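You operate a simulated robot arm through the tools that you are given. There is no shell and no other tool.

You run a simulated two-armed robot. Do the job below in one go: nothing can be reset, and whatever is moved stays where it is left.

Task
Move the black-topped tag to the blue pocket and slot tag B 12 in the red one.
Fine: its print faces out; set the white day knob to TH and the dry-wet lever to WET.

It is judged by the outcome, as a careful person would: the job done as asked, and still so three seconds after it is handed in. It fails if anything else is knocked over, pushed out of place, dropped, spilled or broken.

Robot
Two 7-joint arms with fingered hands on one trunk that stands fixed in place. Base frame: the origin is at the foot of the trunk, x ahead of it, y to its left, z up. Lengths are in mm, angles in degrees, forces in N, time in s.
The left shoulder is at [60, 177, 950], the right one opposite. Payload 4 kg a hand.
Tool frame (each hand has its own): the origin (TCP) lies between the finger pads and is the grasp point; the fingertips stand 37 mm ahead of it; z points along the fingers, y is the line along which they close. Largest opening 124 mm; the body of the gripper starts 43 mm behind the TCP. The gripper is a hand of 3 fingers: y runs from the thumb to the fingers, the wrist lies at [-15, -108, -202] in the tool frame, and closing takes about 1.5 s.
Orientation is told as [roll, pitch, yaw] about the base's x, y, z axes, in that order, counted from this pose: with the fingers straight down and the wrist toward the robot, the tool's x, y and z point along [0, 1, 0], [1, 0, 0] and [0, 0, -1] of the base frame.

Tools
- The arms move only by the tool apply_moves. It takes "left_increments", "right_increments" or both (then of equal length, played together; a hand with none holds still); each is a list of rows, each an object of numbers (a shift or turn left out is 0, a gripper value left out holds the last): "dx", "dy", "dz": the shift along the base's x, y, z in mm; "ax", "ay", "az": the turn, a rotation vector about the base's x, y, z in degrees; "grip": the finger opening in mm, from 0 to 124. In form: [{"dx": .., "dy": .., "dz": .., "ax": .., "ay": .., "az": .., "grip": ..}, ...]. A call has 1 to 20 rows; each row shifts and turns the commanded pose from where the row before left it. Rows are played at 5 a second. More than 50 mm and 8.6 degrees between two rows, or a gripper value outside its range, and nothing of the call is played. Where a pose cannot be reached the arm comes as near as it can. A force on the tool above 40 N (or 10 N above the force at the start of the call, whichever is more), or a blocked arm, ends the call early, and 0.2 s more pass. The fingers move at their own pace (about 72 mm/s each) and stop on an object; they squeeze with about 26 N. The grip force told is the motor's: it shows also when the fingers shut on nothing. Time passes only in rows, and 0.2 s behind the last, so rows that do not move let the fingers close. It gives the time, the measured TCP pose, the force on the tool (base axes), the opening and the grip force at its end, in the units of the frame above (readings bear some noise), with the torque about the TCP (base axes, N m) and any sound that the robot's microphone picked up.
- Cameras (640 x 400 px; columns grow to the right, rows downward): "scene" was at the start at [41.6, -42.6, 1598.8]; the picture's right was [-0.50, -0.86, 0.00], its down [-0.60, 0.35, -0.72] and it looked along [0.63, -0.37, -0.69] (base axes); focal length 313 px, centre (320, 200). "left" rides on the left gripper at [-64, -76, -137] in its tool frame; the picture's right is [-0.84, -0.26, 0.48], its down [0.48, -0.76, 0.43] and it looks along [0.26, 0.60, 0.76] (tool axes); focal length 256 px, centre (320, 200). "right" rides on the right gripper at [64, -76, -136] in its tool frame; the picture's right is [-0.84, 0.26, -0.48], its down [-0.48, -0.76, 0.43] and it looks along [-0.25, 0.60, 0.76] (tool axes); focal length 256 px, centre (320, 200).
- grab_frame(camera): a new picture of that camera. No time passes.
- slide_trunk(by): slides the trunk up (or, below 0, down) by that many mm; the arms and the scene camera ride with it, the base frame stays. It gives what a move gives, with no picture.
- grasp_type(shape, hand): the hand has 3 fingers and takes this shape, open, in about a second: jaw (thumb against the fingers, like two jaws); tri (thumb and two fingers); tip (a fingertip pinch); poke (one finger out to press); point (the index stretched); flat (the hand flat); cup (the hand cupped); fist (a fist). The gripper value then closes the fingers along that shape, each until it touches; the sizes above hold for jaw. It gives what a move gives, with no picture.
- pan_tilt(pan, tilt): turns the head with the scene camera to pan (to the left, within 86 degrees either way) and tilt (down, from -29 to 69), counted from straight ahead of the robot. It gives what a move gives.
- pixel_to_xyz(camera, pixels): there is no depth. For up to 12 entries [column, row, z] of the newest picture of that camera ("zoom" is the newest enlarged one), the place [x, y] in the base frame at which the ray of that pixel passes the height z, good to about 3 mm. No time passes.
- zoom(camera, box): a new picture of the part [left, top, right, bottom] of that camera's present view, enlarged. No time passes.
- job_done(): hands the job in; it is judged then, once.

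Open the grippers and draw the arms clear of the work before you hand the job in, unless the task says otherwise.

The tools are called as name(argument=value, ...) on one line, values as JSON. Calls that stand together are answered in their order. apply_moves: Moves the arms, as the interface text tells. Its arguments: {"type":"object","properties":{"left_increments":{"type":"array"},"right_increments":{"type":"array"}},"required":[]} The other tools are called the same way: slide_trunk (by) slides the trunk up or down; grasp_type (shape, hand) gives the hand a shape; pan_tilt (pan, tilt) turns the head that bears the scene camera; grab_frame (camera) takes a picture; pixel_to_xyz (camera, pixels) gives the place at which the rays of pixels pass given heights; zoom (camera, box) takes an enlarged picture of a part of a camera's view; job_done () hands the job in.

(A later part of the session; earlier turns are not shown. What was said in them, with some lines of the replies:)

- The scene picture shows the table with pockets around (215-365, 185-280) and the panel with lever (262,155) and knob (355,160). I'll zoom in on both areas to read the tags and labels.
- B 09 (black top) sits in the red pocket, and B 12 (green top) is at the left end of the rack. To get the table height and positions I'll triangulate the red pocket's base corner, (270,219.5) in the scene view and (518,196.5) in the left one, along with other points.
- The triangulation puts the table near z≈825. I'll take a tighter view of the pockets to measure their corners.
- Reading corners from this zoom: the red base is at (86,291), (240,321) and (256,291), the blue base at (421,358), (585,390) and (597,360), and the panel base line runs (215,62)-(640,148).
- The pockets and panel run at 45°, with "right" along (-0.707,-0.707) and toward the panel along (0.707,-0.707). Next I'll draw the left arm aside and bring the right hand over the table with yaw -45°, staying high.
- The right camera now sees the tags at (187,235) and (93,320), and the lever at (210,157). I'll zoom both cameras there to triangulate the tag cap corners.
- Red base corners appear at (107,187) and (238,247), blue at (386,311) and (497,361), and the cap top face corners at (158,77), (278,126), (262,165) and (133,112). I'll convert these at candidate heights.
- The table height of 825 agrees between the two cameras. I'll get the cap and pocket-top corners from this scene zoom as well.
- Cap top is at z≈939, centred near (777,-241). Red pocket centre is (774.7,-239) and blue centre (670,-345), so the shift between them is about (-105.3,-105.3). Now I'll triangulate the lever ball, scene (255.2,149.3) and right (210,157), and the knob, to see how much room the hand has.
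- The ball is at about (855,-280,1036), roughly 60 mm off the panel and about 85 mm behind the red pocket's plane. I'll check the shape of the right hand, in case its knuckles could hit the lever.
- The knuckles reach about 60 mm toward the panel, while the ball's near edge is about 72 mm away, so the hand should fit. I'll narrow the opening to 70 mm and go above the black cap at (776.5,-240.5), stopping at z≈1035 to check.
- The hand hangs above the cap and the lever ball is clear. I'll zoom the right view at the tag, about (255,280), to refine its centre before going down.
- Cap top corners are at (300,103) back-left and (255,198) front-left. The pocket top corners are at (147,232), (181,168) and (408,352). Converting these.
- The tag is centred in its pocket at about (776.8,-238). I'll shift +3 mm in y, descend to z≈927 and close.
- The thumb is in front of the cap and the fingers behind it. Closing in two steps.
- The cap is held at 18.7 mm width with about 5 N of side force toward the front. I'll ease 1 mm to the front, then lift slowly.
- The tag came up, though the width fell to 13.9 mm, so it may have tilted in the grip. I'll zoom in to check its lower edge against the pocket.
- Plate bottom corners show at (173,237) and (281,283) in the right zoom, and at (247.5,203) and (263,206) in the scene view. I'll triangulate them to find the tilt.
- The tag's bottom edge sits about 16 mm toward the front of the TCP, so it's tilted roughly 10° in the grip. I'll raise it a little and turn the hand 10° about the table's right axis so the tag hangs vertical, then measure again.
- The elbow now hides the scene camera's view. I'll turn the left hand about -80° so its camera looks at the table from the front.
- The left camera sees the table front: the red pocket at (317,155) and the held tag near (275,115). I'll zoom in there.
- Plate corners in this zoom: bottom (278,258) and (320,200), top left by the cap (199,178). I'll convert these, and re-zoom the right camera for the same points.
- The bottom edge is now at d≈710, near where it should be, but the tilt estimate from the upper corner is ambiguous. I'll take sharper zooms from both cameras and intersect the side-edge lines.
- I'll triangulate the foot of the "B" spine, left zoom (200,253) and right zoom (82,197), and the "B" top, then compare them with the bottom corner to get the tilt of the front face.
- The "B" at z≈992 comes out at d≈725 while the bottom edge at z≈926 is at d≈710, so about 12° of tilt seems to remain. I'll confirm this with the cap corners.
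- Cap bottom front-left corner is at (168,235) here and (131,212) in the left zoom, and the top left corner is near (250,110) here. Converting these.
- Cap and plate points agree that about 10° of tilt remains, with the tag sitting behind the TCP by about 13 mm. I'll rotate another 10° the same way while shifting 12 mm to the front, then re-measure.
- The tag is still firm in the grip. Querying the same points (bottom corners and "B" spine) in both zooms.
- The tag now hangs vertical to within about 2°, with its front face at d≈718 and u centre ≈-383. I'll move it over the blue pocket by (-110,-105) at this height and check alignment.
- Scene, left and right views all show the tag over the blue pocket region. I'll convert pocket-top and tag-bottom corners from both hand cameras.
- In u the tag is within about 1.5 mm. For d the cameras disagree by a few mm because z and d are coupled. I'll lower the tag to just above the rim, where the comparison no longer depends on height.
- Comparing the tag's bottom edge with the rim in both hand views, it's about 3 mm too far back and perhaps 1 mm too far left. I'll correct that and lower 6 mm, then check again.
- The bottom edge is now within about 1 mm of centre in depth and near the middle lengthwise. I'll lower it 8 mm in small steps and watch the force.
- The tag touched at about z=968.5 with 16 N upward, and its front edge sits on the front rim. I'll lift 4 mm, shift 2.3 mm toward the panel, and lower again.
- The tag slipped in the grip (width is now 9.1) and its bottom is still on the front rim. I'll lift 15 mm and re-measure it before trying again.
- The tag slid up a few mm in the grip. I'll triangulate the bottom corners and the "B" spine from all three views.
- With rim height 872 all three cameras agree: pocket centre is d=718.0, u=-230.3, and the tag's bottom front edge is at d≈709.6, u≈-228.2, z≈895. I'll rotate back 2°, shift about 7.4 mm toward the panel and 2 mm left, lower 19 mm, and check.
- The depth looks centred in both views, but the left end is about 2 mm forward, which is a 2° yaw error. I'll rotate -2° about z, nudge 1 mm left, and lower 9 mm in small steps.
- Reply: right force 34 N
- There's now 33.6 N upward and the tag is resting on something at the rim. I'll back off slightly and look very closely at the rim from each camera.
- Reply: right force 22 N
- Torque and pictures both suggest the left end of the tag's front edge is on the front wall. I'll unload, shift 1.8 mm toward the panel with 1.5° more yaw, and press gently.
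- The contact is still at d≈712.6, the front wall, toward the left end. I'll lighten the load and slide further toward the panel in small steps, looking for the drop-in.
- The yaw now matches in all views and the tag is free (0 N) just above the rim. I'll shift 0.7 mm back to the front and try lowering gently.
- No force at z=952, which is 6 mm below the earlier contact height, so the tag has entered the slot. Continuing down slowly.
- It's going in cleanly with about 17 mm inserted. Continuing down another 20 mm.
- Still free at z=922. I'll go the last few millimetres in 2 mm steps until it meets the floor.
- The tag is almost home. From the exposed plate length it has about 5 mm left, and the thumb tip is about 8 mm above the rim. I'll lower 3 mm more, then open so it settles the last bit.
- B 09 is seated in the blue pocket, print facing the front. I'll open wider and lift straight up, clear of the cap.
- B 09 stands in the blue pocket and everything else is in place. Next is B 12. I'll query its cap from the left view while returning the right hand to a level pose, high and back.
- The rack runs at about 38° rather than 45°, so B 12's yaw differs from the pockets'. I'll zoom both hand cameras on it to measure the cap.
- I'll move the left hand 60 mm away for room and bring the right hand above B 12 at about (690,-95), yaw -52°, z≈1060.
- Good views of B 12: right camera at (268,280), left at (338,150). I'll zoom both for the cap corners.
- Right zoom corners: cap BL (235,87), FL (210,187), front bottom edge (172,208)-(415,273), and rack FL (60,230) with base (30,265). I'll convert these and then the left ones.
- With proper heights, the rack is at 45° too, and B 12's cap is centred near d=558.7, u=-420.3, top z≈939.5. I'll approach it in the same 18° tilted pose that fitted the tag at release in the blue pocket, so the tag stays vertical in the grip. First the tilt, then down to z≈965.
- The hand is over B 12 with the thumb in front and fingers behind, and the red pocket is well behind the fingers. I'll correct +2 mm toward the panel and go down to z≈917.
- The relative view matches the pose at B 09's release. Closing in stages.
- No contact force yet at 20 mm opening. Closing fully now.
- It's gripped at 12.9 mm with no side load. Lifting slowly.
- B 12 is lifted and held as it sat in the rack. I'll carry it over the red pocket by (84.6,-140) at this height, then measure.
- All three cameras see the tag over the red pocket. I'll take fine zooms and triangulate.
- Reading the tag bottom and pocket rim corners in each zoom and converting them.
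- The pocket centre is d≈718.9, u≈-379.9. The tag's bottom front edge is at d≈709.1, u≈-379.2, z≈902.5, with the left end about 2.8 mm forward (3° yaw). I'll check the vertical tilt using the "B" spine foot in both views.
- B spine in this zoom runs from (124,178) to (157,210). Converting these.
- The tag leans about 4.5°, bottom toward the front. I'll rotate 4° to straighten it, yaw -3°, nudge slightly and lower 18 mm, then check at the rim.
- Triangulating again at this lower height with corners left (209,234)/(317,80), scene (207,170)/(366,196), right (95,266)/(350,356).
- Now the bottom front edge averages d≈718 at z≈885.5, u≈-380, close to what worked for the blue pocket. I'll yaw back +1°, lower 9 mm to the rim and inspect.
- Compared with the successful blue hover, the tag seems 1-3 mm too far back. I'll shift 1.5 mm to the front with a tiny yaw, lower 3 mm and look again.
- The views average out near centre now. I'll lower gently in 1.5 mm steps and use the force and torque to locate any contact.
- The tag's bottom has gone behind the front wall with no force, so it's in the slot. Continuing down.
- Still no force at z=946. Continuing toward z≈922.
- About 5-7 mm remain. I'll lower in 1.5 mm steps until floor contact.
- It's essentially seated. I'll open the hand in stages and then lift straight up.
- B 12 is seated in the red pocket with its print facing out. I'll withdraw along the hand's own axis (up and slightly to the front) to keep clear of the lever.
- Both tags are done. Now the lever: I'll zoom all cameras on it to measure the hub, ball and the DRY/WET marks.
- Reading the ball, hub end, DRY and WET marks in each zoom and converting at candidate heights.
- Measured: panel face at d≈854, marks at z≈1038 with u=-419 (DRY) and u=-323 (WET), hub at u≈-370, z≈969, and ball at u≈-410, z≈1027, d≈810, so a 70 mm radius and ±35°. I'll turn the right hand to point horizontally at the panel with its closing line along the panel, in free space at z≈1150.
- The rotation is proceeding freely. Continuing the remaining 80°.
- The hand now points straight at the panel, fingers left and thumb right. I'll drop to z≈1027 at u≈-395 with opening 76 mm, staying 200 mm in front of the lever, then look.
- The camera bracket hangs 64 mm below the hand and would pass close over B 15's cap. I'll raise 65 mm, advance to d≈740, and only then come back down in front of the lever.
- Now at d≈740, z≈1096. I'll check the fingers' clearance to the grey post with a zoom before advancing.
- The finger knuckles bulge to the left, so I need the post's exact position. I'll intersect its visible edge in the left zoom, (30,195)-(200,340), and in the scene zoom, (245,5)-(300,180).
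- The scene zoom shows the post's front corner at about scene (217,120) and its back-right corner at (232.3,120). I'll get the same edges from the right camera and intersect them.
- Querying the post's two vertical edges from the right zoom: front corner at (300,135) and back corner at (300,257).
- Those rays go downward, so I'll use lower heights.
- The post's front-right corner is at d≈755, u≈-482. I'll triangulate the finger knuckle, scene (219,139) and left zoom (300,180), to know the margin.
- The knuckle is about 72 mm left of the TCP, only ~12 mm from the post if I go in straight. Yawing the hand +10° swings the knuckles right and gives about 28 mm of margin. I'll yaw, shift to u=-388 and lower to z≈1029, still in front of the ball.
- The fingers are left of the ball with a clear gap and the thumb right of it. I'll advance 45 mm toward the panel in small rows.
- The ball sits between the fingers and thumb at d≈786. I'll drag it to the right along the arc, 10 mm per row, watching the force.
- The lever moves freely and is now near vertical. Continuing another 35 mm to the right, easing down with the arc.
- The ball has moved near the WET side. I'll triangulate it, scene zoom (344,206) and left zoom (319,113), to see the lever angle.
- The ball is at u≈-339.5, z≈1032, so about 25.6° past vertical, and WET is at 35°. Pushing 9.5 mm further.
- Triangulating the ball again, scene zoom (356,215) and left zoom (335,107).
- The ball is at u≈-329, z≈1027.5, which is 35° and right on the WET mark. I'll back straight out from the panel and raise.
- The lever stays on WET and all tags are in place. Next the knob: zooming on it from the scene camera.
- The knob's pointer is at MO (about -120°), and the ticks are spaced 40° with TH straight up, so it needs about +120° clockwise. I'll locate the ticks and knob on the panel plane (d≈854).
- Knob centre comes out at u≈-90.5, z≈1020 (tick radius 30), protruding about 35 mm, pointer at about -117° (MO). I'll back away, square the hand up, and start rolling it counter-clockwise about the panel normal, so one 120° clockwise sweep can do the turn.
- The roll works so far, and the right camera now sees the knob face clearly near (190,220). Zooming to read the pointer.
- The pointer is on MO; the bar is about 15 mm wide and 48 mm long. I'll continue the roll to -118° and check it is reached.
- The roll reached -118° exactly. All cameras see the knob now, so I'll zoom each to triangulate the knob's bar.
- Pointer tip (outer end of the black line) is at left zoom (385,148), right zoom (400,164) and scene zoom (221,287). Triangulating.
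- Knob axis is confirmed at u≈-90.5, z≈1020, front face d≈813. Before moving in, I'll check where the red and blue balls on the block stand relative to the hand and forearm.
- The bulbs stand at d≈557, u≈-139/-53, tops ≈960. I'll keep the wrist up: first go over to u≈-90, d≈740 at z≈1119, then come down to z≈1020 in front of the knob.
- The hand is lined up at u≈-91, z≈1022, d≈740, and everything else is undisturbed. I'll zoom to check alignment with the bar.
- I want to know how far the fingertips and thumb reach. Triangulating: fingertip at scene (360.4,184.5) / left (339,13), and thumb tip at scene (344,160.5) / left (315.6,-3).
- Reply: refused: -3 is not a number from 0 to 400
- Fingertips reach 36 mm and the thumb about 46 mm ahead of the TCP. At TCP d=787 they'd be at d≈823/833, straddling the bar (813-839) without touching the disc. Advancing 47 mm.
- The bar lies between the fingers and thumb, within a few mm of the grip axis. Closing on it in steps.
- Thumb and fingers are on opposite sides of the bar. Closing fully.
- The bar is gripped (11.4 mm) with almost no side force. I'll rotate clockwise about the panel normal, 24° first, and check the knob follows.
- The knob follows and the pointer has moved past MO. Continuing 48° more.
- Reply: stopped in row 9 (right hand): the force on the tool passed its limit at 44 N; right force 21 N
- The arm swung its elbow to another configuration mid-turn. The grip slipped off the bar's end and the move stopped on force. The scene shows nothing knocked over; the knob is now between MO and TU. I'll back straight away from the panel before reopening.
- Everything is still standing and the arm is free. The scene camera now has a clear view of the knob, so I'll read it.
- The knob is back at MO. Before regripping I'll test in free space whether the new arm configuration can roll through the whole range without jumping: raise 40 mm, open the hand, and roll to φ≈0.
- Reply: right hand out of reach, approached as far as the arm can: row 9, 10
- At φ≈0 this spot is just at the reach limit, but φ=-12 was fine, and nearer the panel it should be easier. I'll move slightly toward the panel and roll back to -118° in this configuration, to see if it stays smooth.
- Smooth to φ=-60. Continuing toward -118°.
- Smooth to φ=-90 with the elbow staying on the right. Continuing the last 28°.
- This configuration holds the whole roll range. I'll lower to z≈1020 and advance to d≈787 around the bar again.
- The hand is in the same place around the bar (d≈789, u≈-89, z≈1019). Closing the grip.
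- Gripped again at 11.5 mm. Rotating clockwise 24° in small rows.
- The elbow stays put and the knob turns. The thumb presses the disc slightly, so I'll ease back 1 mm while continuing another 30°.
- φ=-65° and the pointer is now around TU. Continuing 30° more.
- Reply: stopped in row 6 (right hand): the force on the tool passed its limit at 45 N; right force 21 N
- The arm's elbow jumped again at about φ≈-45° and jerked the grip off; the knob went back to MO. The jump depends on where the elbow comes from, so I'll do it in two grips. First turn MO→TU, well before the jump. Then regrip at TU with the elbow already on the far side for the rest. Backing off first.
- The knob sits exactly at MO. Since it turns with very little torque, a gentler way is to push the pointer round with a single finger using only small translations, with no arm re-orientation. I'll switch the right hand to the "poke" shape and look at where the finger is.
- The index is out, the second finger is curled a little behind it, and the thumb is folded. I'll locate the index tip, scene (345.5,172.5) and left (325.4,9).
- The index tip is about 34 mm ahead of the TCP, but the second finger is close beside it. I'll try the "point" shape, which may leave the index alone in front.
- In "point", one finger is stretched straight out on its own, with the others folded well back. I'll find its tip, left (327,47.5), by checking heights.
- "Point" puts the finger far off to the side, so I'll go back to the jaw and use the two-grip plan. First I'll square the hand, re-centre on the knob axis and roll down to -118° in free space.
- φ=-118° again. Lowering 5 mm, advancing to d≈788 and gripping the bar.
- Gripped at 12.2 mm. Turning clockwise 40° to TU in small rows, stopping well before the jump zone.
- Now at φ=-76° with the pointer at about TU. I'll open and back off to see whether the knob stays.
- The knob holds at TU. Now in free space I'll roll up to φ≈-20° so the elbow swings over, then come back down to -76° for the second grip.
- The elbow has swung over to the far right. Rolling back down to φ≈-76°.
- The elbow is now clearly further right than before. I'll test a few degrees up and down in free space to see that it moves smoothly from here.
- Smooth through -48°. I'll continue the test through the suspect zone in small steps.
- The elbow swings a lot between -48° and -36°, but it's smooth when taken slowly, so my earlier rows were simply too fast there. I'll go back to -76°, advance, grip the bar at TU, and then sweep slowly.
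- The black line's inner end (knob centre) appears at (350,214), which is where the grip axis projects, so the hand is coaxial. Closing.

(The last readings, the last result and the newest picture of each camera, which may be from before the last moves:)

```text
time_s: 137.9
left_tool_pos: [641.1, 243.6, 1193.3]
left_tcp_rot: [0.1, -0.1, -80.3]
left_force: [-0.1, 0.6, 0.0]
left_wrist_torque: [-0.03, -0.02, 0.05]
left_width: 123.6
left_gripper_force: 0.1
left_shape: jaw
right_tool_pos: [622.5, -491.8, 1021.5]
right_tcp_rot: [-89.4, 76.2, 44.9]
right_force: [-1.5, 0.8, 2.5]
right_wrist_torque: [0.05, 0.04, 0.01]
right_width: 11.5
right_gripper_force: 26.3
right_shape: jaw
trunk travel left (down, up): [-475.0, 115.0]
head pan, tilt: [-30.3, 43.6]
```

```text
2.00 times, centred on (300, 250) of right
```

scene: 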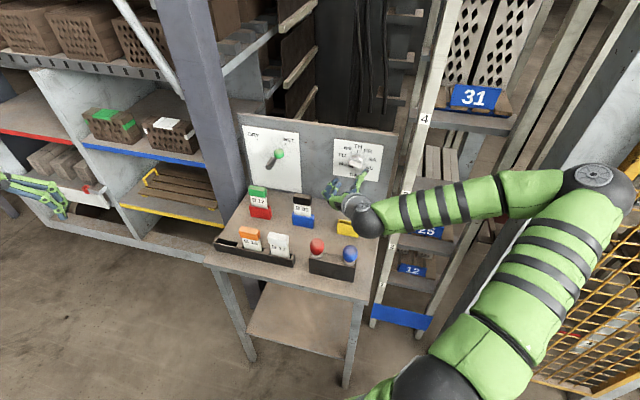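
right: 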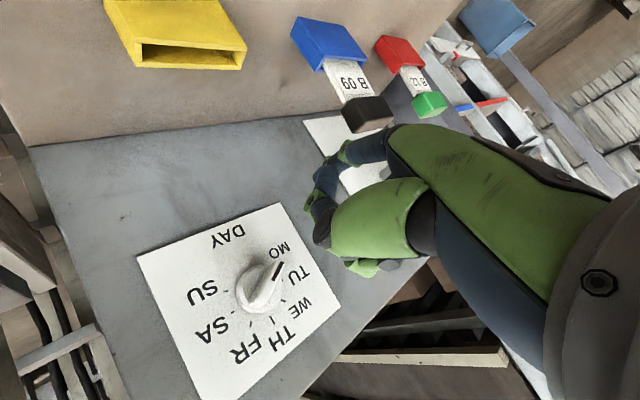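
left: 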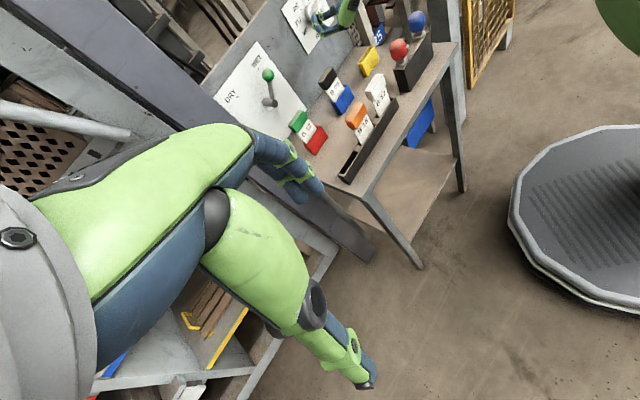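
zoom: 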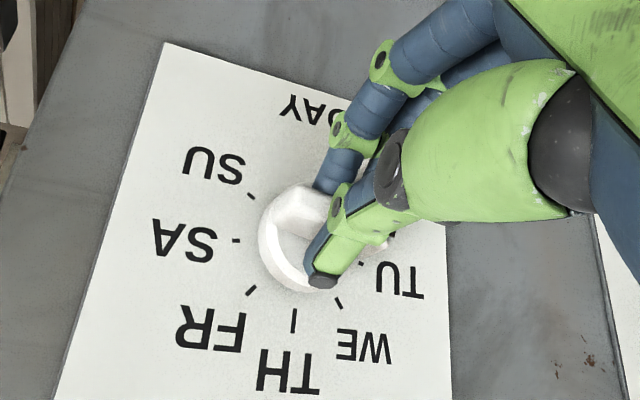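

Gripped (11.5 mm). Sweeping slowly: 2° per row down to about -54°.

apply_moves(right_increments=[{"ax": 1.41, "ay": -1.41}, {"ax": 1.41, "ay": -1.41}, {"ax": 1.41, "ay": -1.41}, {"ax": 1.41, "ay": -1.41}, {"ax": 1.41, "ay": -1.41}, {"ax": 1.41, "ay": -1.41}, {"ax": 1.41, "ay": -1.41}, {"ax": 1.41, "ay": -1.41}, {"ax": 1.41, "ay": -1.41}, {"ax": 1.41, "ay": -1.41}, {"ax": 1.41, "ay": -1.41}, {}, {}])

grab_frame(camera="scene")

zoom(camera="right", box=[200, 150, 400, 350])

```text
time_s: 140.7
left_tool_pos: [640.7, 243.7, 1193.5]
left_tcp_rot: [0.0, -0.1, -80.3]
left_force: [-0.9, 0.1, 0.1]
left_wrist_torque: [-0.02, -0.01, 0.01]
left_width: 123.8
left_gripper_force: 0.1
left_shape: jaw
right_tool_pos: [620.0, -492.5, 1020.9]
right_tcp_rot: [-89.4, 54.2, 44.9]
right_force: [-2.9, -3.6, 5.0]
right_wrist_torque: [-0.04, -0.05, 0.02]
right_width: 11.4
right_gripper_force: 26.1
right_shape: jaw
trunk travel left (down, up): [-475.0, 115.0]
head pan, tilt: [-30.3, 43.6]
```

```text
taken
```

scene: 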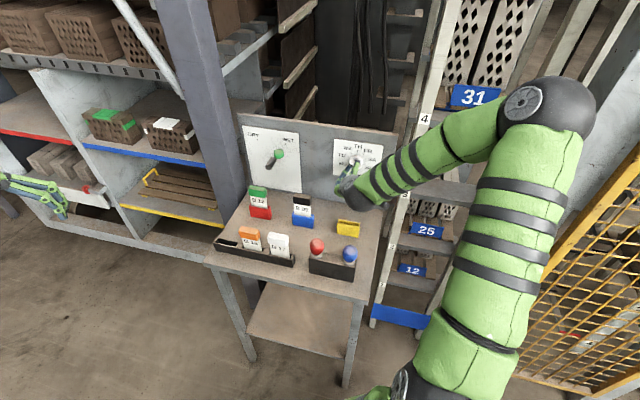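

```text
2.00 times, centred on (300, 250) of right
```

zoom: 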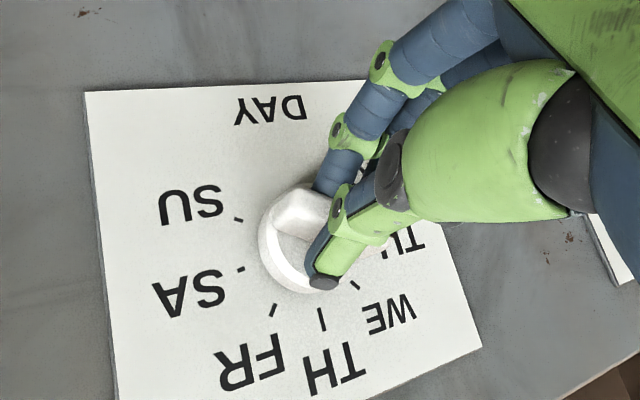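

Pointer is past TU and the grip is holding. Now crossing the elbow-swing zone very slowly: 1° steps with pauses.

apply_moves(right_increments=[{"ax": 0.71, "ay": -0.71}, {}, {"ax": 0.71, "ay": -0.71}, {}, {"ax": 0.71, "ay": -0.71}, {}, {"ax": 0.71, "ay": -0.71}, {}, {"ax": 0.71, "ay": -0.71}, {}, {"ax": 0.71, "ay": -0.71}, {}, {"ax": 0.71, "ay": -0.71}, {}, {}])

grab_frame(camera="scene")

```text
time_s: 143.9
left_tool_pos: [640.0, 243.8, 1193.9]
left_tcp_rot: [0.1, -0.1, -80.2]
left_force: [-0.7, -0.4, -0.4]
left_wrist_torque: [-0.01, -0.01, 0.0]
left_width: 123.5
left_gripper_force: 0.1
left_shape: jaw
right_tool_pos: [621.9, -491.8, 1020.8]
right_tcp_rot: [-89.4, 47.2, 45.0]
right_force: [-8.3, 1.6, 6.7]
right_wrist_torque: [-0.08, 0.0, -0.02]
right_width: 11.2
right_gripper_force: 26.3
right_shape: jaw
trunk travel left (down, up): [-475.0, 115.0]
head pan, tilt: [-30.3, 43.6]
```

```text
taken
```

scene: 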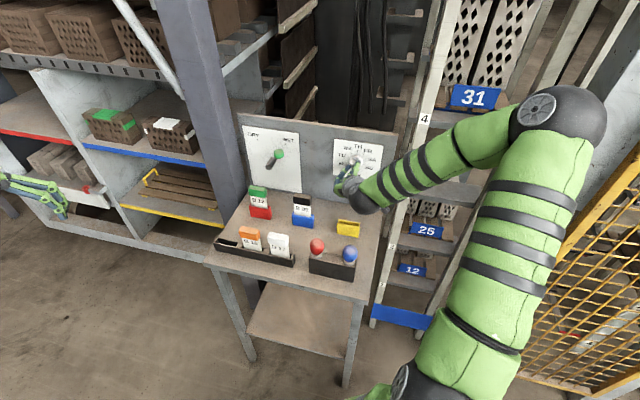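

Still steady at -47°. I'll relieve the small forces (1 mm back, 1 mm up) and keep going 1° at a time.

apply_moves(right_increments=[{"dx": -0.7, "dy": 0.7, "dz": 1}, {"ax": 0.71, "ay": -0.71}, {}, {}, {"ax": 0.71, "ay": -0.71}, {}, {}, {"ax": 0.71, "ay": -0.71}, {}, {}, {"ax": 0.71, "ay": -0.71}, {}, {}, {"ax": 0.71, "ay": -0.71}, {}, {}])

grab_frame(camera="scene")

zoom(camera="right", box=[200, 150, 400, 350])

```text
time_s: 147.3
left_tool_pos: [639.5, 244.0, 1192.8]
left_tcp_rot: [0.1, 0.0, -80.3]
left_force: [-0.5, -0.1, -0.1]
left_wrist_torque: [-0.01, 0.03, -0.01]
left_width: 123.8
left_gripper_force: 0.1
left_shape: jaw
right_tool_pos: [620.1, -492.1, 1021.8]
right_tcp_rot: [-89.2, 42.2, 44.8]
right_force: [-0.1, -5.8, 4.9]
right_wrist_torque: [-0.05, -0.04, 0.0]
right_width: 11.2
right_gripper_force: 26.6
right_shape: jaw
trunk travel left (down, up): [-475.0, 115.0]
head pan, tilt: [-30.3, 43.6]
```

```text
taken
```

scene: 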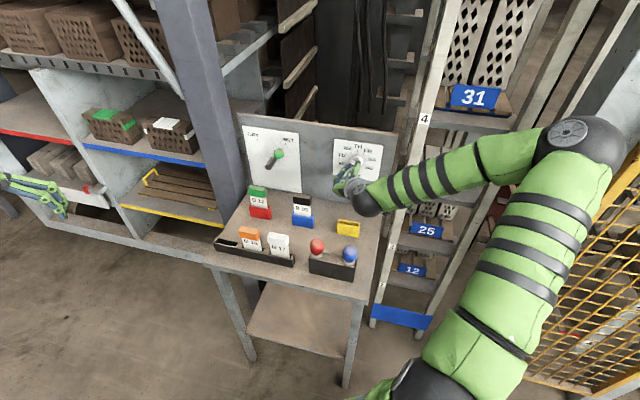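

```text
2.00 times, centred on (300, 250) of right
```

zoom: 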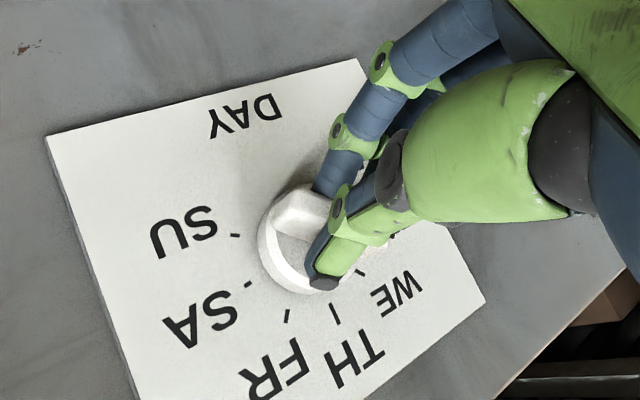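

The grip is intact at -42° while the elbow swings. Continuing at the same slow pace to about -35°.

apply_moves(right_increments=[{"ax": 0.71, "ay": -0.71}, {}, {}, {"ax": 0.71, "ay": -0.71}, {}, {}, {"ax": 0.71, "ay": -0.71}, {}, {}, {"ax": 0.71, "ay": -0.71}, {}, {}, {"ax": 0.71, "ay": -0.71}, {}, {}, {"ax": 0.71, "ay": -0.71}, {}, {}])

grab_frame(camera="scene")

zoom(camera="right", box=[200, 150, 400, 350])

```text
time_s: 151.1
left_tool_pos: [640.5, 244.3, 1191.8]
left_tcp_rot: [0.0, 0.0, -80.4]
left_force: [1.3, 0.4, 1.2]
left_wrist_torque: [0.01, -0.01, 0.01]
left_width: 123.6
left_gripper_force: 0.1
left_shape: jaw
right_tool_pos: [620.0, -492.4, 1020.9]
right_tcp_rot: [-89.3, 36.3, 45.0]
right_force: [-2.5, -2.4, -1.3]
right_wrist_torque: [0.11, 0.05, 0.01]
right_width: 11.1
right_gripper_force: 25.9
right_shape: jaw
trunk travel left (down, up): [-475.0, 115.0]
head pan, tilt: [-30.3, 43.6]
```

```text
taken
```

scene: 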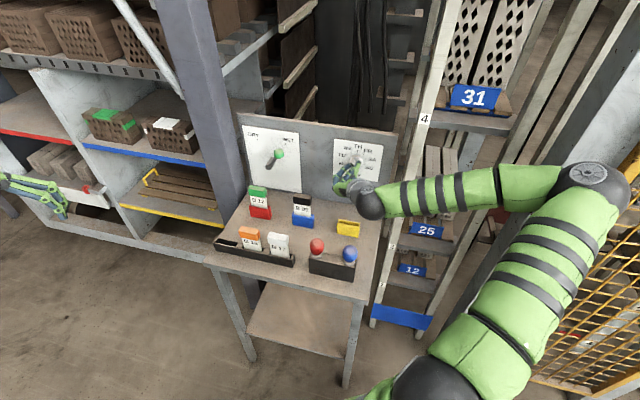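

```text
2.00 times, centred on (300, 250) of right
```

zoom: 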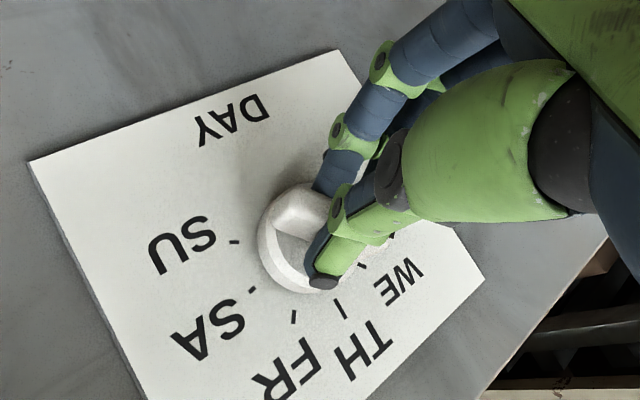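

Past the swing zone with the grip intact. Continuing at 2° per row to about -14°.

apply_moves(right_increments=[{"ax": 1.06, "ay": -1.06}, {"ax": 1.06, "ay": -1.06}, {"ax": 1.06, "ay": -1.06}, {"ax": 1.06, "ay": -1.06}, {"ax": 1.06, "ay": -1.06}, {"ax": 1.06, "ay": -1.06}, {"ax": 1.06, "ay": -1.06}, {"ax": 1.06, "ay": -1.06}, {"ax": 1.06, "ay": -1.06}, {"ax": 1.06, "ay": -1.06}, {"ax": 1.06, "ay": -1.06}, {"ax": 1.06, "ay": -1.06}, {"ax": 1.06, "ay": -1.06}, {"ax": 1.06, "ay": -1.06}, {}, {}])

grab_frame(camera="scene")

zoom(camera="right", box=[200, 150, 400, 350])

zoom(camera="left", box=[275, 0, 475, 110])

```text
time_s: 154.5
left_tool_pos: [639.7, 243.0, 1192.0]
left_tcp_rot: [0.1, 0.0, -80.4]
left_force: [0.7, 0.3, 0.6]
left_wrist_torque: [-0.03, 0.02, 0.01]
left_width: 123.9
left_gripper_force: 0.1
left_shape: jaw
right_tool_pos: [620.2, -491.6, 1022.3]
right_tcp_rot: [-89.3, 15.2, 44.9]
right_force: [-5.2, -5.1, -2.6]
right_wrist_torque: [0.07, 0.08, -0.05]
right_width: 11.1
right_gripper_force: 25.8
right_shape: jaw
trunk travel left (down, up): [-475.0, 115.0]
head pan, tilt: [-30.3, 43.6]
```

```text
taken
```

scene: 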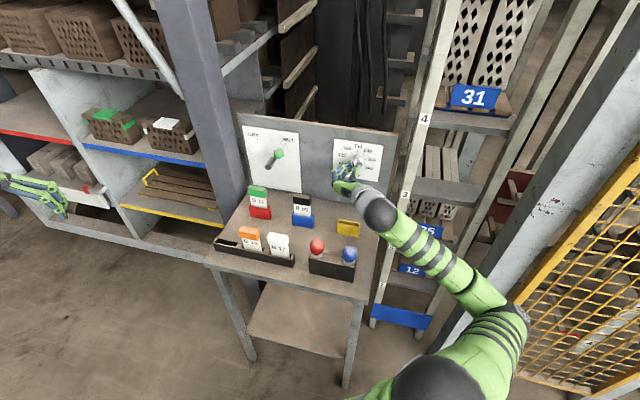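

```text
2.00 times, centred on (300, 250) of right
```

zoom: 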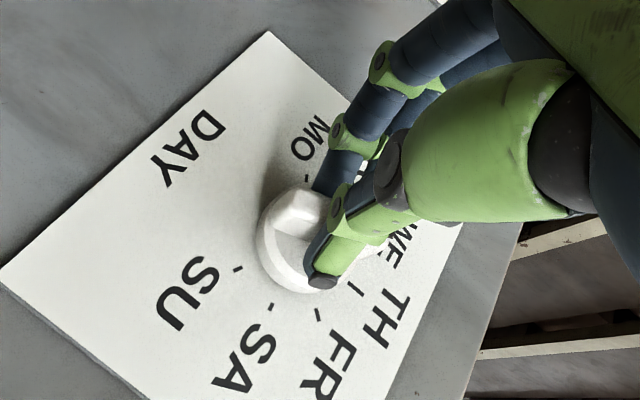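

```text
3.20 times, centred on (375, 55) of left
```

zoom: 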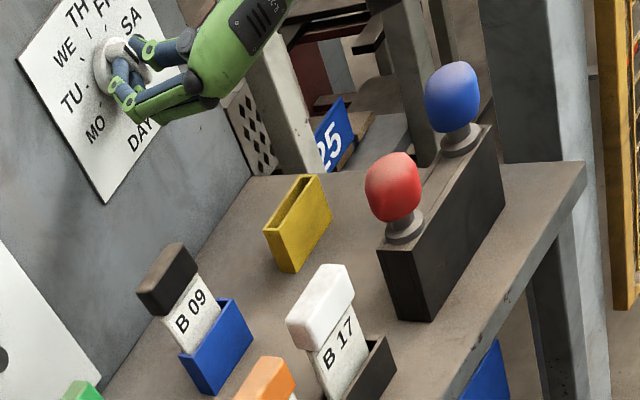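

φ=-15° and everything is stable. Continuing 1° per row toward 0°.

apply_moves(right_increments=[{"ax": 0.71, "ay": -0.71}, {"ax": 0.71, "ay": -0.71}, {"ax": 0.71, "ay": -0.71}, {"ax": 0.71, "ay": -0.71}, {"ax": 0.71, "ay": -0.71}, {"ax": 0.71, "ay": -0.71}, {"ax": 0.71, "ay": -0.71}, {"ax": 0.71, "ay": -0.71}, {"ax": 0.71, "ay": -0.71}, {"ax": 0.71, "ay": -0.71}, {"ax": 0.71, "ay": -0.71}, {"ax": 0.71, "ay": -0.71}, {"ax": 0.71, "ay": -0.71}, {"ax": 0.71, "ay": -0.71}, {}, {}])

zoom(camera="scene", box=[328, 130, 388, 190])

zoom(camera="right", box=[200, 150, 400, 350])

grab_frame(camera="scene")

```text
time_s: 157.9
left_tool_pos: [640.1, 245.3, 1192.5]
left_tcp_rot: [0.0, -0.1, -80.3]
left_force: [-0.5, 0.6, 0.5]
left_wrist_torque: [0.02, 0.01, -0.02]
left_width: 123.6
left_gripper_force: 0.0
left_shape: jaw
right_tool_pos: [620.9, -495.0, 1023.6]
right_tcp_rot: [-88.7, 1.2, 45.6]
right_force: [-16.9, 17.1, -18.1]
right_wrist_torque: [0.41, 0.47, 0.27]
right_width: 10.7
right_gripper_force: 25.8
right_shape: jaw
right hand out of reach, approached as far as the arm can: row 14
trunk travel left (down, up): [-475.0, 115.0]
head pan, tilt: [-30.3, 43.6]
```

```text
6.67 times, centred on (358, 160) of scene
```

zoom: 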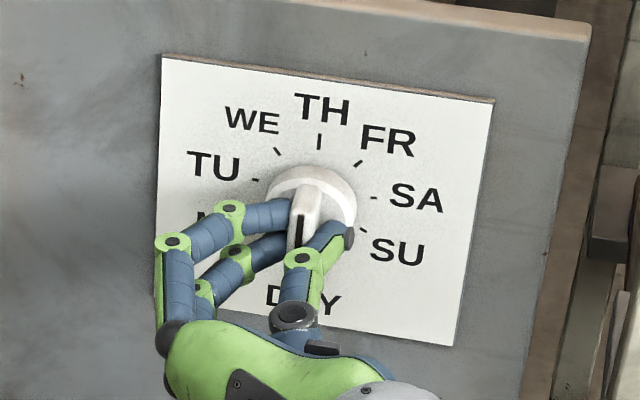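

```text
2.00 times, centred on (300, 250) of right
```

zoom: 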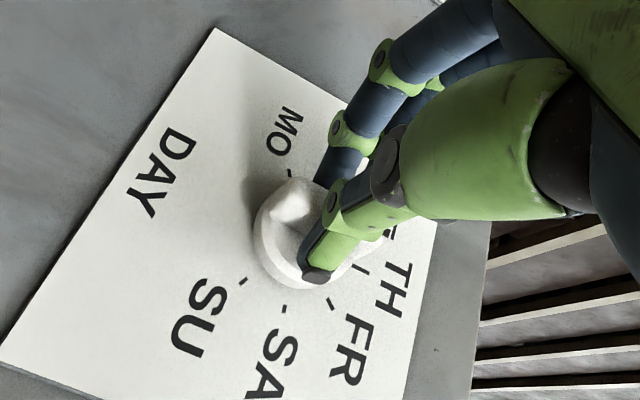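

```text
taken
```

scene: 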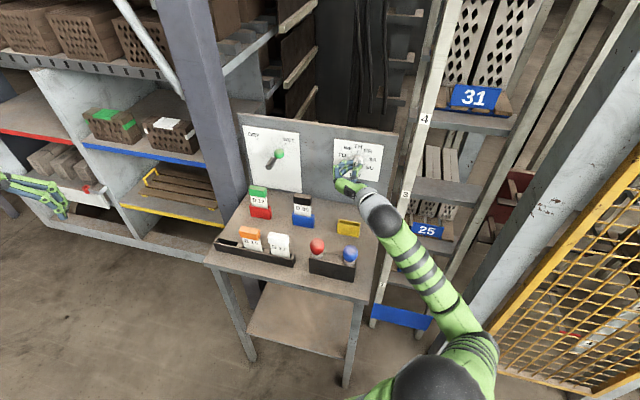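

The bar now stands vertical, pointing at TH. There is some preload toward the panel, so I'll ease back 2 mm, then open gently.

apply_moves(right_increments=[{"dx": -0.8, "dy": 0.8}, {"dx": -0.8, "dy": 0.8}, {}])

zoom(camera="scene", box=[338, 140, 378, 180])

```text
time_s: 158.7
left_tool_pos: [640.8, 244.4, 1193.4]
left_tcp_rot: [0.0, -0.1, -80.3]
left_force: [0.7, 0.6, 0.4]
left_wrist_torque: [-0.01, 0.01, -0.04]
left_width: 123.8
left_gripper_force: 0.0
left_shape: jaw
right_tool_pos: [616.8, -495.2, 1025.7]
right_tcp_rot: [-89.1, 1.3, 45.4]
right_force: [-4.6, 15.1, -20.4]
right_wrist_torque: [0.4, 0.52, 0.45]
right_width: 10.5
right_gripper_force: 26.0
right_shape: jaw
trunk travel left (down, up): [-475.0, 115.0]
head pan, tilt: [-30.3, 43.6]
```

```text
10.00 times, centred on (358, 160) of scene
```

zoom: 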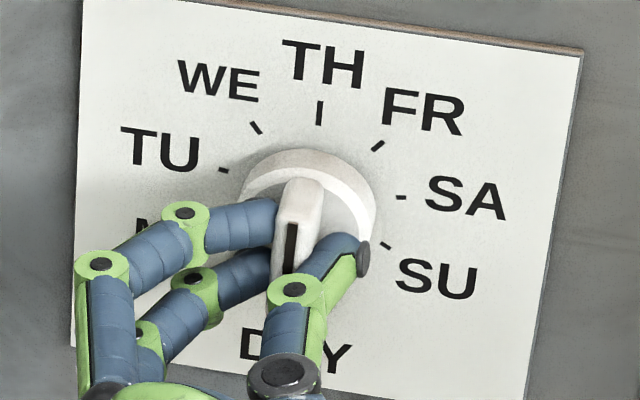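

The pointer line runs along the TH axis within 1-2°. There's still 20 N of vertical preload, so I'll lower the command a few mm to relieve it before opening.

apply_moves(right_increments=[{"dz": -2}, {"dz": -2}, {}])

```text
time_s: 159.5
left_tool_pos: [640.8, 245.6, 1191.6]
left_tcp_rot: [0.1, -0.1, -80.3]
left_force: [-0.5, 0.2, 0.6]
left_wrist_torque: [-0.01, 0.0, 0.01]
left_width: 123.6
left_gripper_force: 0.0
left_shape: jaw
right_tool_pos: [616.8, -496.6, 1023.9]
right_tcp_rot: [-89.3, 1.4, 45.5]
right_force: [-2.5, 18.8, -9.5]
right_wrist_torque: [0.25, 0.28, 0.62]
right_width: 10.2
right_gripper_force: 27.0
right_shape: jaw
right hand out of reach, approached as far as the arm can: row 2
trunk travel left (down, up): [-475.0, 115.0]
head pan, tilt: [-30.3, 43.6]
```

A small sideways load remains because the hand is about 5 mm right of the axis. I'll shift left 3 mm and back 1 mm, then open.

apply_moves(right_increments=[{"dx": 1.4, "dy": 2.6}, {"dx": 0.7, "dy": 2}, {}])

zoom(camera="scene", box=[338, 140, 378, 180])

```text
time_s: 160.3
left_tool_pos: [640.2, 243.8, 1192.9]
left_tcp_rot: [0.0, 0.0, -80.2]
left_force: [0.1, -0.4, 0.5]
left_wrist_torque: [-0.03, 0.01, -0.05]
left_width: 123.8
left_gripper_force: 0.1
left_shape: jaw
right_tool_pos: [618.3, -496.9, 1024.4]
right_tcp_rot: [-89.1, 1.3, 45.5]
right_force: [-9.3, 17.5, -10.9]
right_wrist_torque: [0.21, 0.32, 0.46]
right_width: 10.5
right_gripper_force: 26.5
right_shape: jaw
right hand out of reach, approached as far as the arm can: row 2
trunk travel left (down, up): [-475.0, 115.0]
head pan, tilt: [-30.3, 43.6]
```

```text
10.00 times, centred on (358, 160) of scene
```

zoom: 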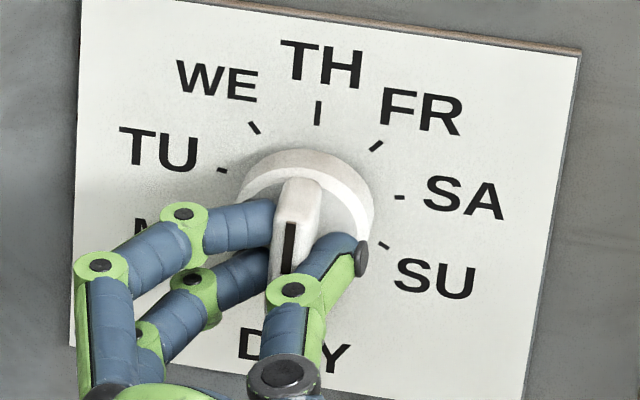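

The pointer is still on TH. Opening the hand slowly.

apply_moves(right_increments=[{"grip": 16}, {}, {"grip": 30}, {}, {"grip": 60}, {}, {}])

zoom(camera="scene", box=[338, 140, 378, 180])

```text
time_s: 161.9
left_tool_pos: [640.4, 244.8, 1192.3]
left_tcp_rot: [0.0, -0.1, -80.4]
left_force: [-0.6, 0.0, -0.8]
left_wrist_torque: [0.01, -0.01, -0.01]
left_width: 123.6
left_gripper_force: 0.0
left_shape: jaw
right_tool_pos: [618.0, -496.0, 1023.7]
right_tcp_rot: [-89.0, 1.4, 45.5]
right_force: [0.4, 0.1, 0.1]
right_wrist_torque: [-0.02, 0.01, -0.01]
right_width: 59.8
right_gripper_force: 0.1
right_shape: jaw
trunk travel left (down, up): [-475.0, 115.0]
head pan, tilt: [-30.3, 43.6]
```

```text
10.00 times, centred on (358, 160) of scene
```

zoom: 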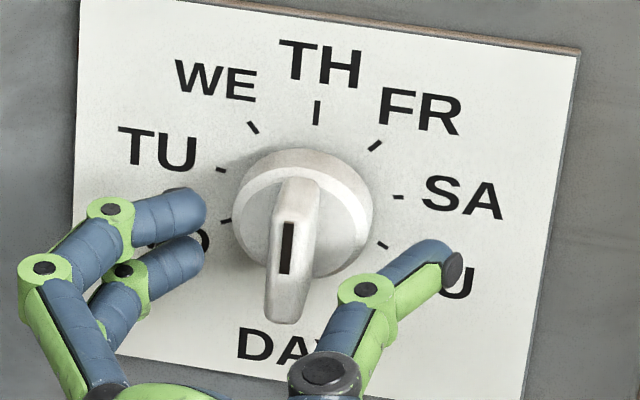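

The black pointer line is within about 1° of the TH direction, and the knob is free of the hand. I'll back out 30 mm, then raise with a slight roll back, away from the bulbs.

apply_moves(right_increments=[{"grip": 76}, {"dx": -7, "dy": 7}, {"dx": -8, "dy": 8}, {"dx": -8, "dy": 8}, {"dz": 15, "ax": -2.83, "ay": 2.83}, {"dz": 20, "ax": -2.83, "ay": 2.83}, {"dz": 25, "ax": -2.83, "ay": 2.83}, {"dz": 25, "ax": -2.83, "ay": 2.83}, {}, {}])

grab_frame(camera="scene")

grab_frame(camera="left")

zoom(camera="scene", box=[328, 130, 388, 190])

```text
time_s: 164.1
left_tool_pos: [639.3, 244.2, 1193.3]
left_tcp_rot: [0.0, 0.0, -80.2]
left_force: [-0.2, 0.2, 0.1]
left_wrist_torque: [-0.02, -0.03, 0.02]
left_width: 123.9
left_gripper_force: 0.1
left_shape: jaw
right_tool_pos: [591.6, -485.9, 1117.9]
right_tcp_rot: [-89.3, 17.2, 45.0]
right_force: [0.3, 0.0, 0.1]
right_wrist_torque: [-0.03, 0.05, -0.03]
right_width: 75.8
right_gripper_force: 0.0
right_shape: jaw
right hand out of reach, approached as far as the arm can: row 2, 3, 4
trunk travel left (down, up): [-475.0, 115.0]
head pan, tilt: [-30.3, 43.6]
```

```text
taken
```

scene: 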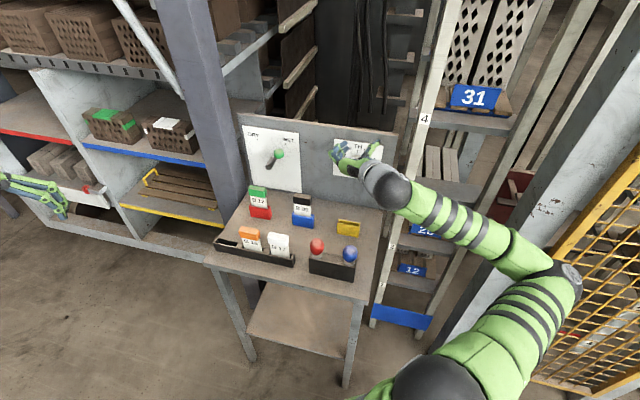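

```text
taken
```

left: 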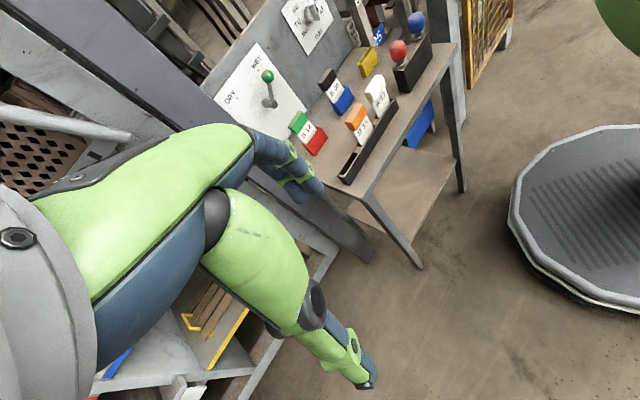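

```text
6.67 times, centred on (358, 160) of scene
```

zoom: 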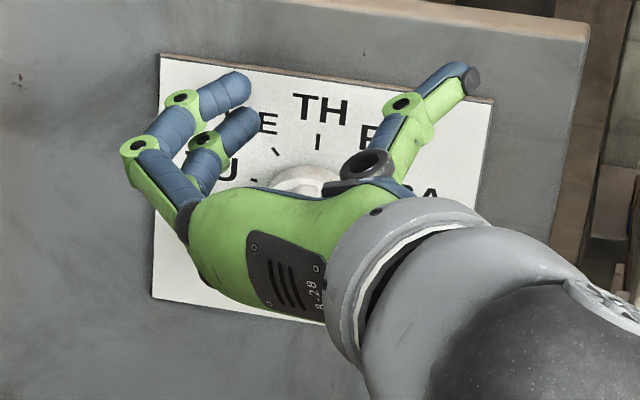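

The knob looks undisturbed. I'll draw the right hand further back and up, clear of the work, and then check everything.

apply_moves(right_increments=[{"dx": -10, "dy": 10, "dz": 10}, {"dx": -20, "dy": 15, "dz": 10}, {"dx": -25, "dy": 15, "dz": 15}, {"dx": -25, "dy": 15, "dz": 15}, {"dx": -25, "dy": 10, "dz": 15}, {"dx": -25, "dy": 5, "dz": 10}, {}, {}])

grab_frame(camera="scene")

zoom(camera="left", box=[270, 0, 350, 60])

grab_frame(camera="right")

```text
time_s: 165.9
left_tool_pos: [639.4, 244.0, 1192.8]
left_tcp_rot: [0.0, 0.0, -80.3]
left_force: [-0.9, -0.4, -0.5]
left_wrist_torque: [0.0, 0.0, 0.0]
left_width: 123.7
left_gripper_force: 0.0
left_shape: jaw
right_tool_pos: [497.1, -432.3, 1211.5]
right_tcp_rot: [-89.2, 17.2, 45.0]
right_force: [0.3, -0.2, -0.6]
right_wrist_torque: [0.02, 0.01, -0.02]
right_width: 75.9
right_gripper_force: 0.1
right_shape: jaw
right hand out of reach, approached as far as the arm can: row 4, 5, 6
trunk travel left (down, up): [-475.0, 115.0]
head pan, tilt: [-30.3, 43.6]
```

```text
taken
```

scene: 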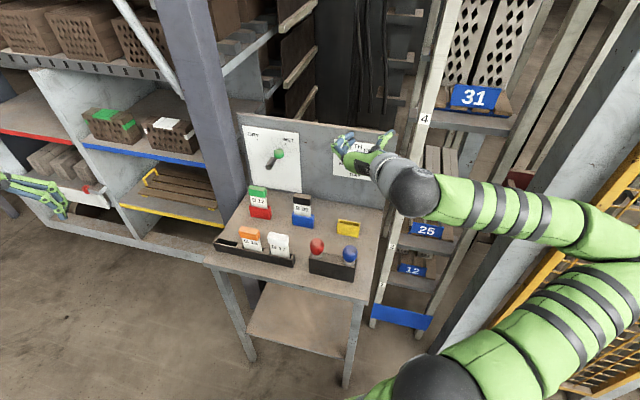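

```text
6.67 times, centred on (310, 30) of left
```

zoom: 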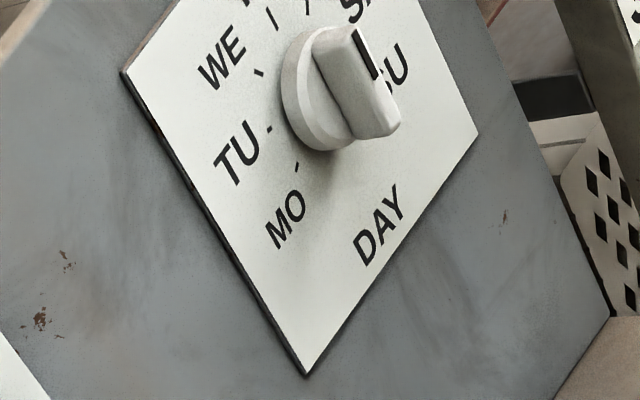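

```text
taken
```

right: 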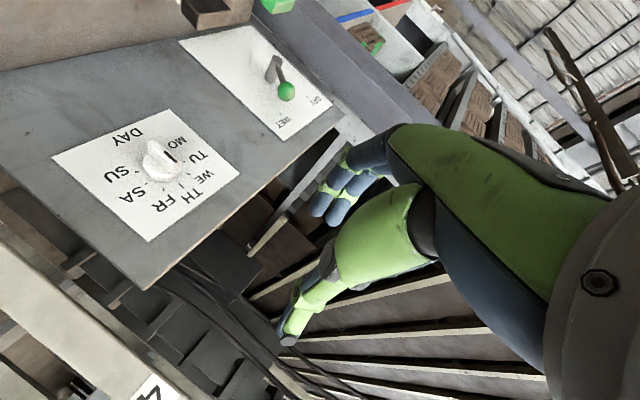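

Zooming the right view to read the knob directly from in front.

zoom(camera="right", box=[90, 110, 250, 240])

zoom(camera="left", box=[200, 0, 440, 190])

```text
3.08 times, centred on (170, 175) of right
```

zoom: 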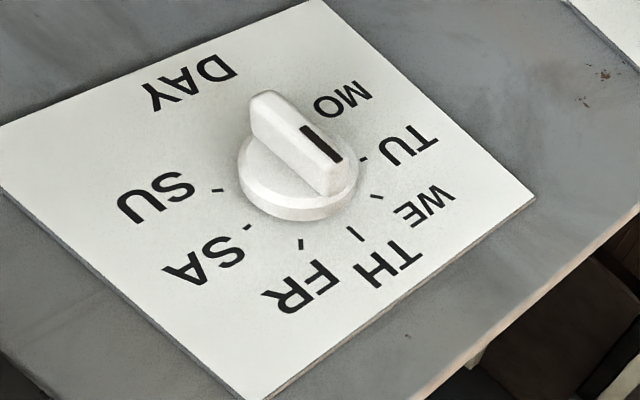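

```text
2.11 times, centred on (320, 95) of left
```

zoom: 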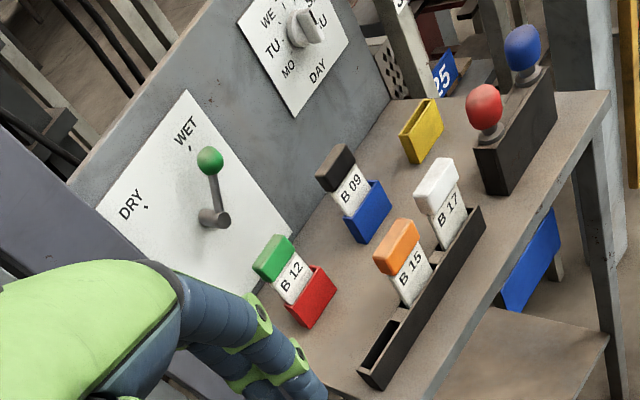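

The black line runs parallel to the plate's sides and points at TH. The lever is on WET, B 12 is in red, B 09 in blue, and nothing else has moved. I'll open the right hand fully and withdraw it further.

apply_moves(right_increments=[{"grip": 120, "dz": 15, "dx": -10, "dy": -15}, {"dz": 15, "dx": -15, "dy": -20}, {"dx": -20, "dy": -20}, {"dx": -20, "dy": -20}, {}, {}, {}])

grab_frame(camera="scene")

zoom(camera="scene", box=[200, 100, 400, 290])

```text
time_s: 167.5
left_tool_pos: [639.7, 244.3, 1192.5]
left_tcp_rot: [-0.1, 0.0, -80.3]
left_force: [0.1, 0.3, -1.0]
left_wrist_torque: [0.0, 0.02, -0.02]
left_width: 123.8
left_gripper_force: 0.0
left_shape: jaw
right_tool_pos: [433.6, -505.9, 1242.3]
right_tcp_rot: [-89.3, 17.1, 45.0]
right_force: [-0.2, -0.5, 0.0]
right_wrist_torque: [0.02, -0.02, 0.01]
right_width: 120.0
right_gripper_force: 0.1
right_shape: jaw
trunk travel left (down, up): [-475.0, 115.0]
head pan, tilt: [-30.3, 43.6]
```

```text
taken
```

scene: 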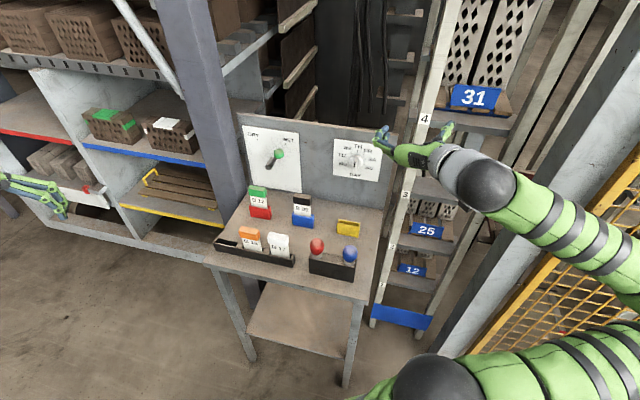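

```text
2.11 times, centred on (300, 195) of scene
```

zoom: 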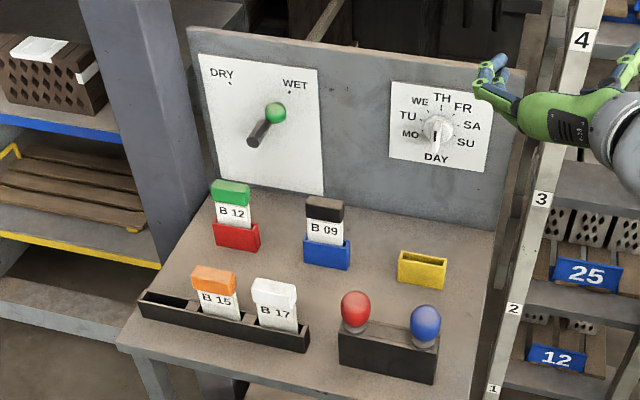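

The arms are clear. One last close look at the knob, lever and tags.

zoom(camera="scene", box=[330, 135, 386, 187])

zoom(camera="scene", box=[238, 115, 328, 235])

```text
7.69 times, centred on (358, 161) of scene
```

zoom: 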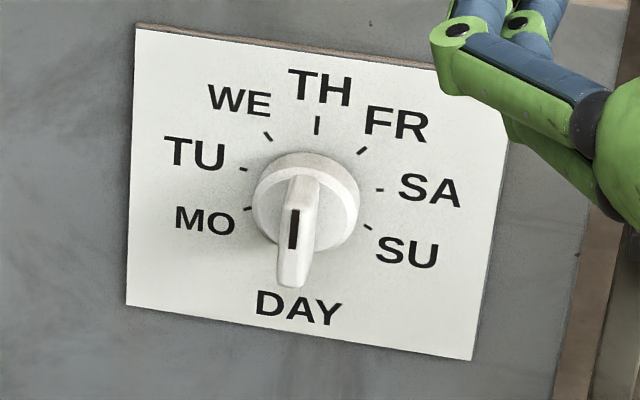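

```text
3.33 times, centred on (283, 175) of scene
```

zoom: 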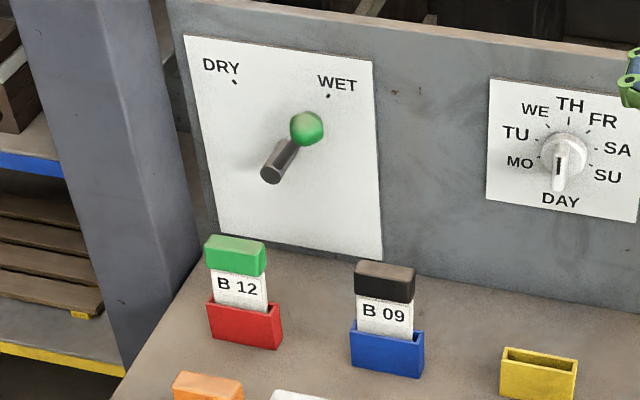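

The final pictures show B 09 (black top) in the blue pocket and B 12 in the red pocket, print facing out. The knob points at TH, the lever is at WET, both hands are open and clear, and nothing else has moved. Handing in the job.

job_done()

```text
The job is handed in.
```

The job is finished and handed in.

- **Black-topped tag (B 09):** it is in the blue pocket, seated and upright.
- **Tag B 12:** it is in the red pocket with its print facing out.
- **Day knob:** it points at TH, within about a degree by the pictures. My grip on it slipped twice while turning. Each time the knob fell back to MO, so I turned it again more slowly.
- **Dry-wet lever:** it is at WET, lined up with the mark.

In the last pictures nothing else looked knocked over or moved. Both hands are open and drawn clear of the table.
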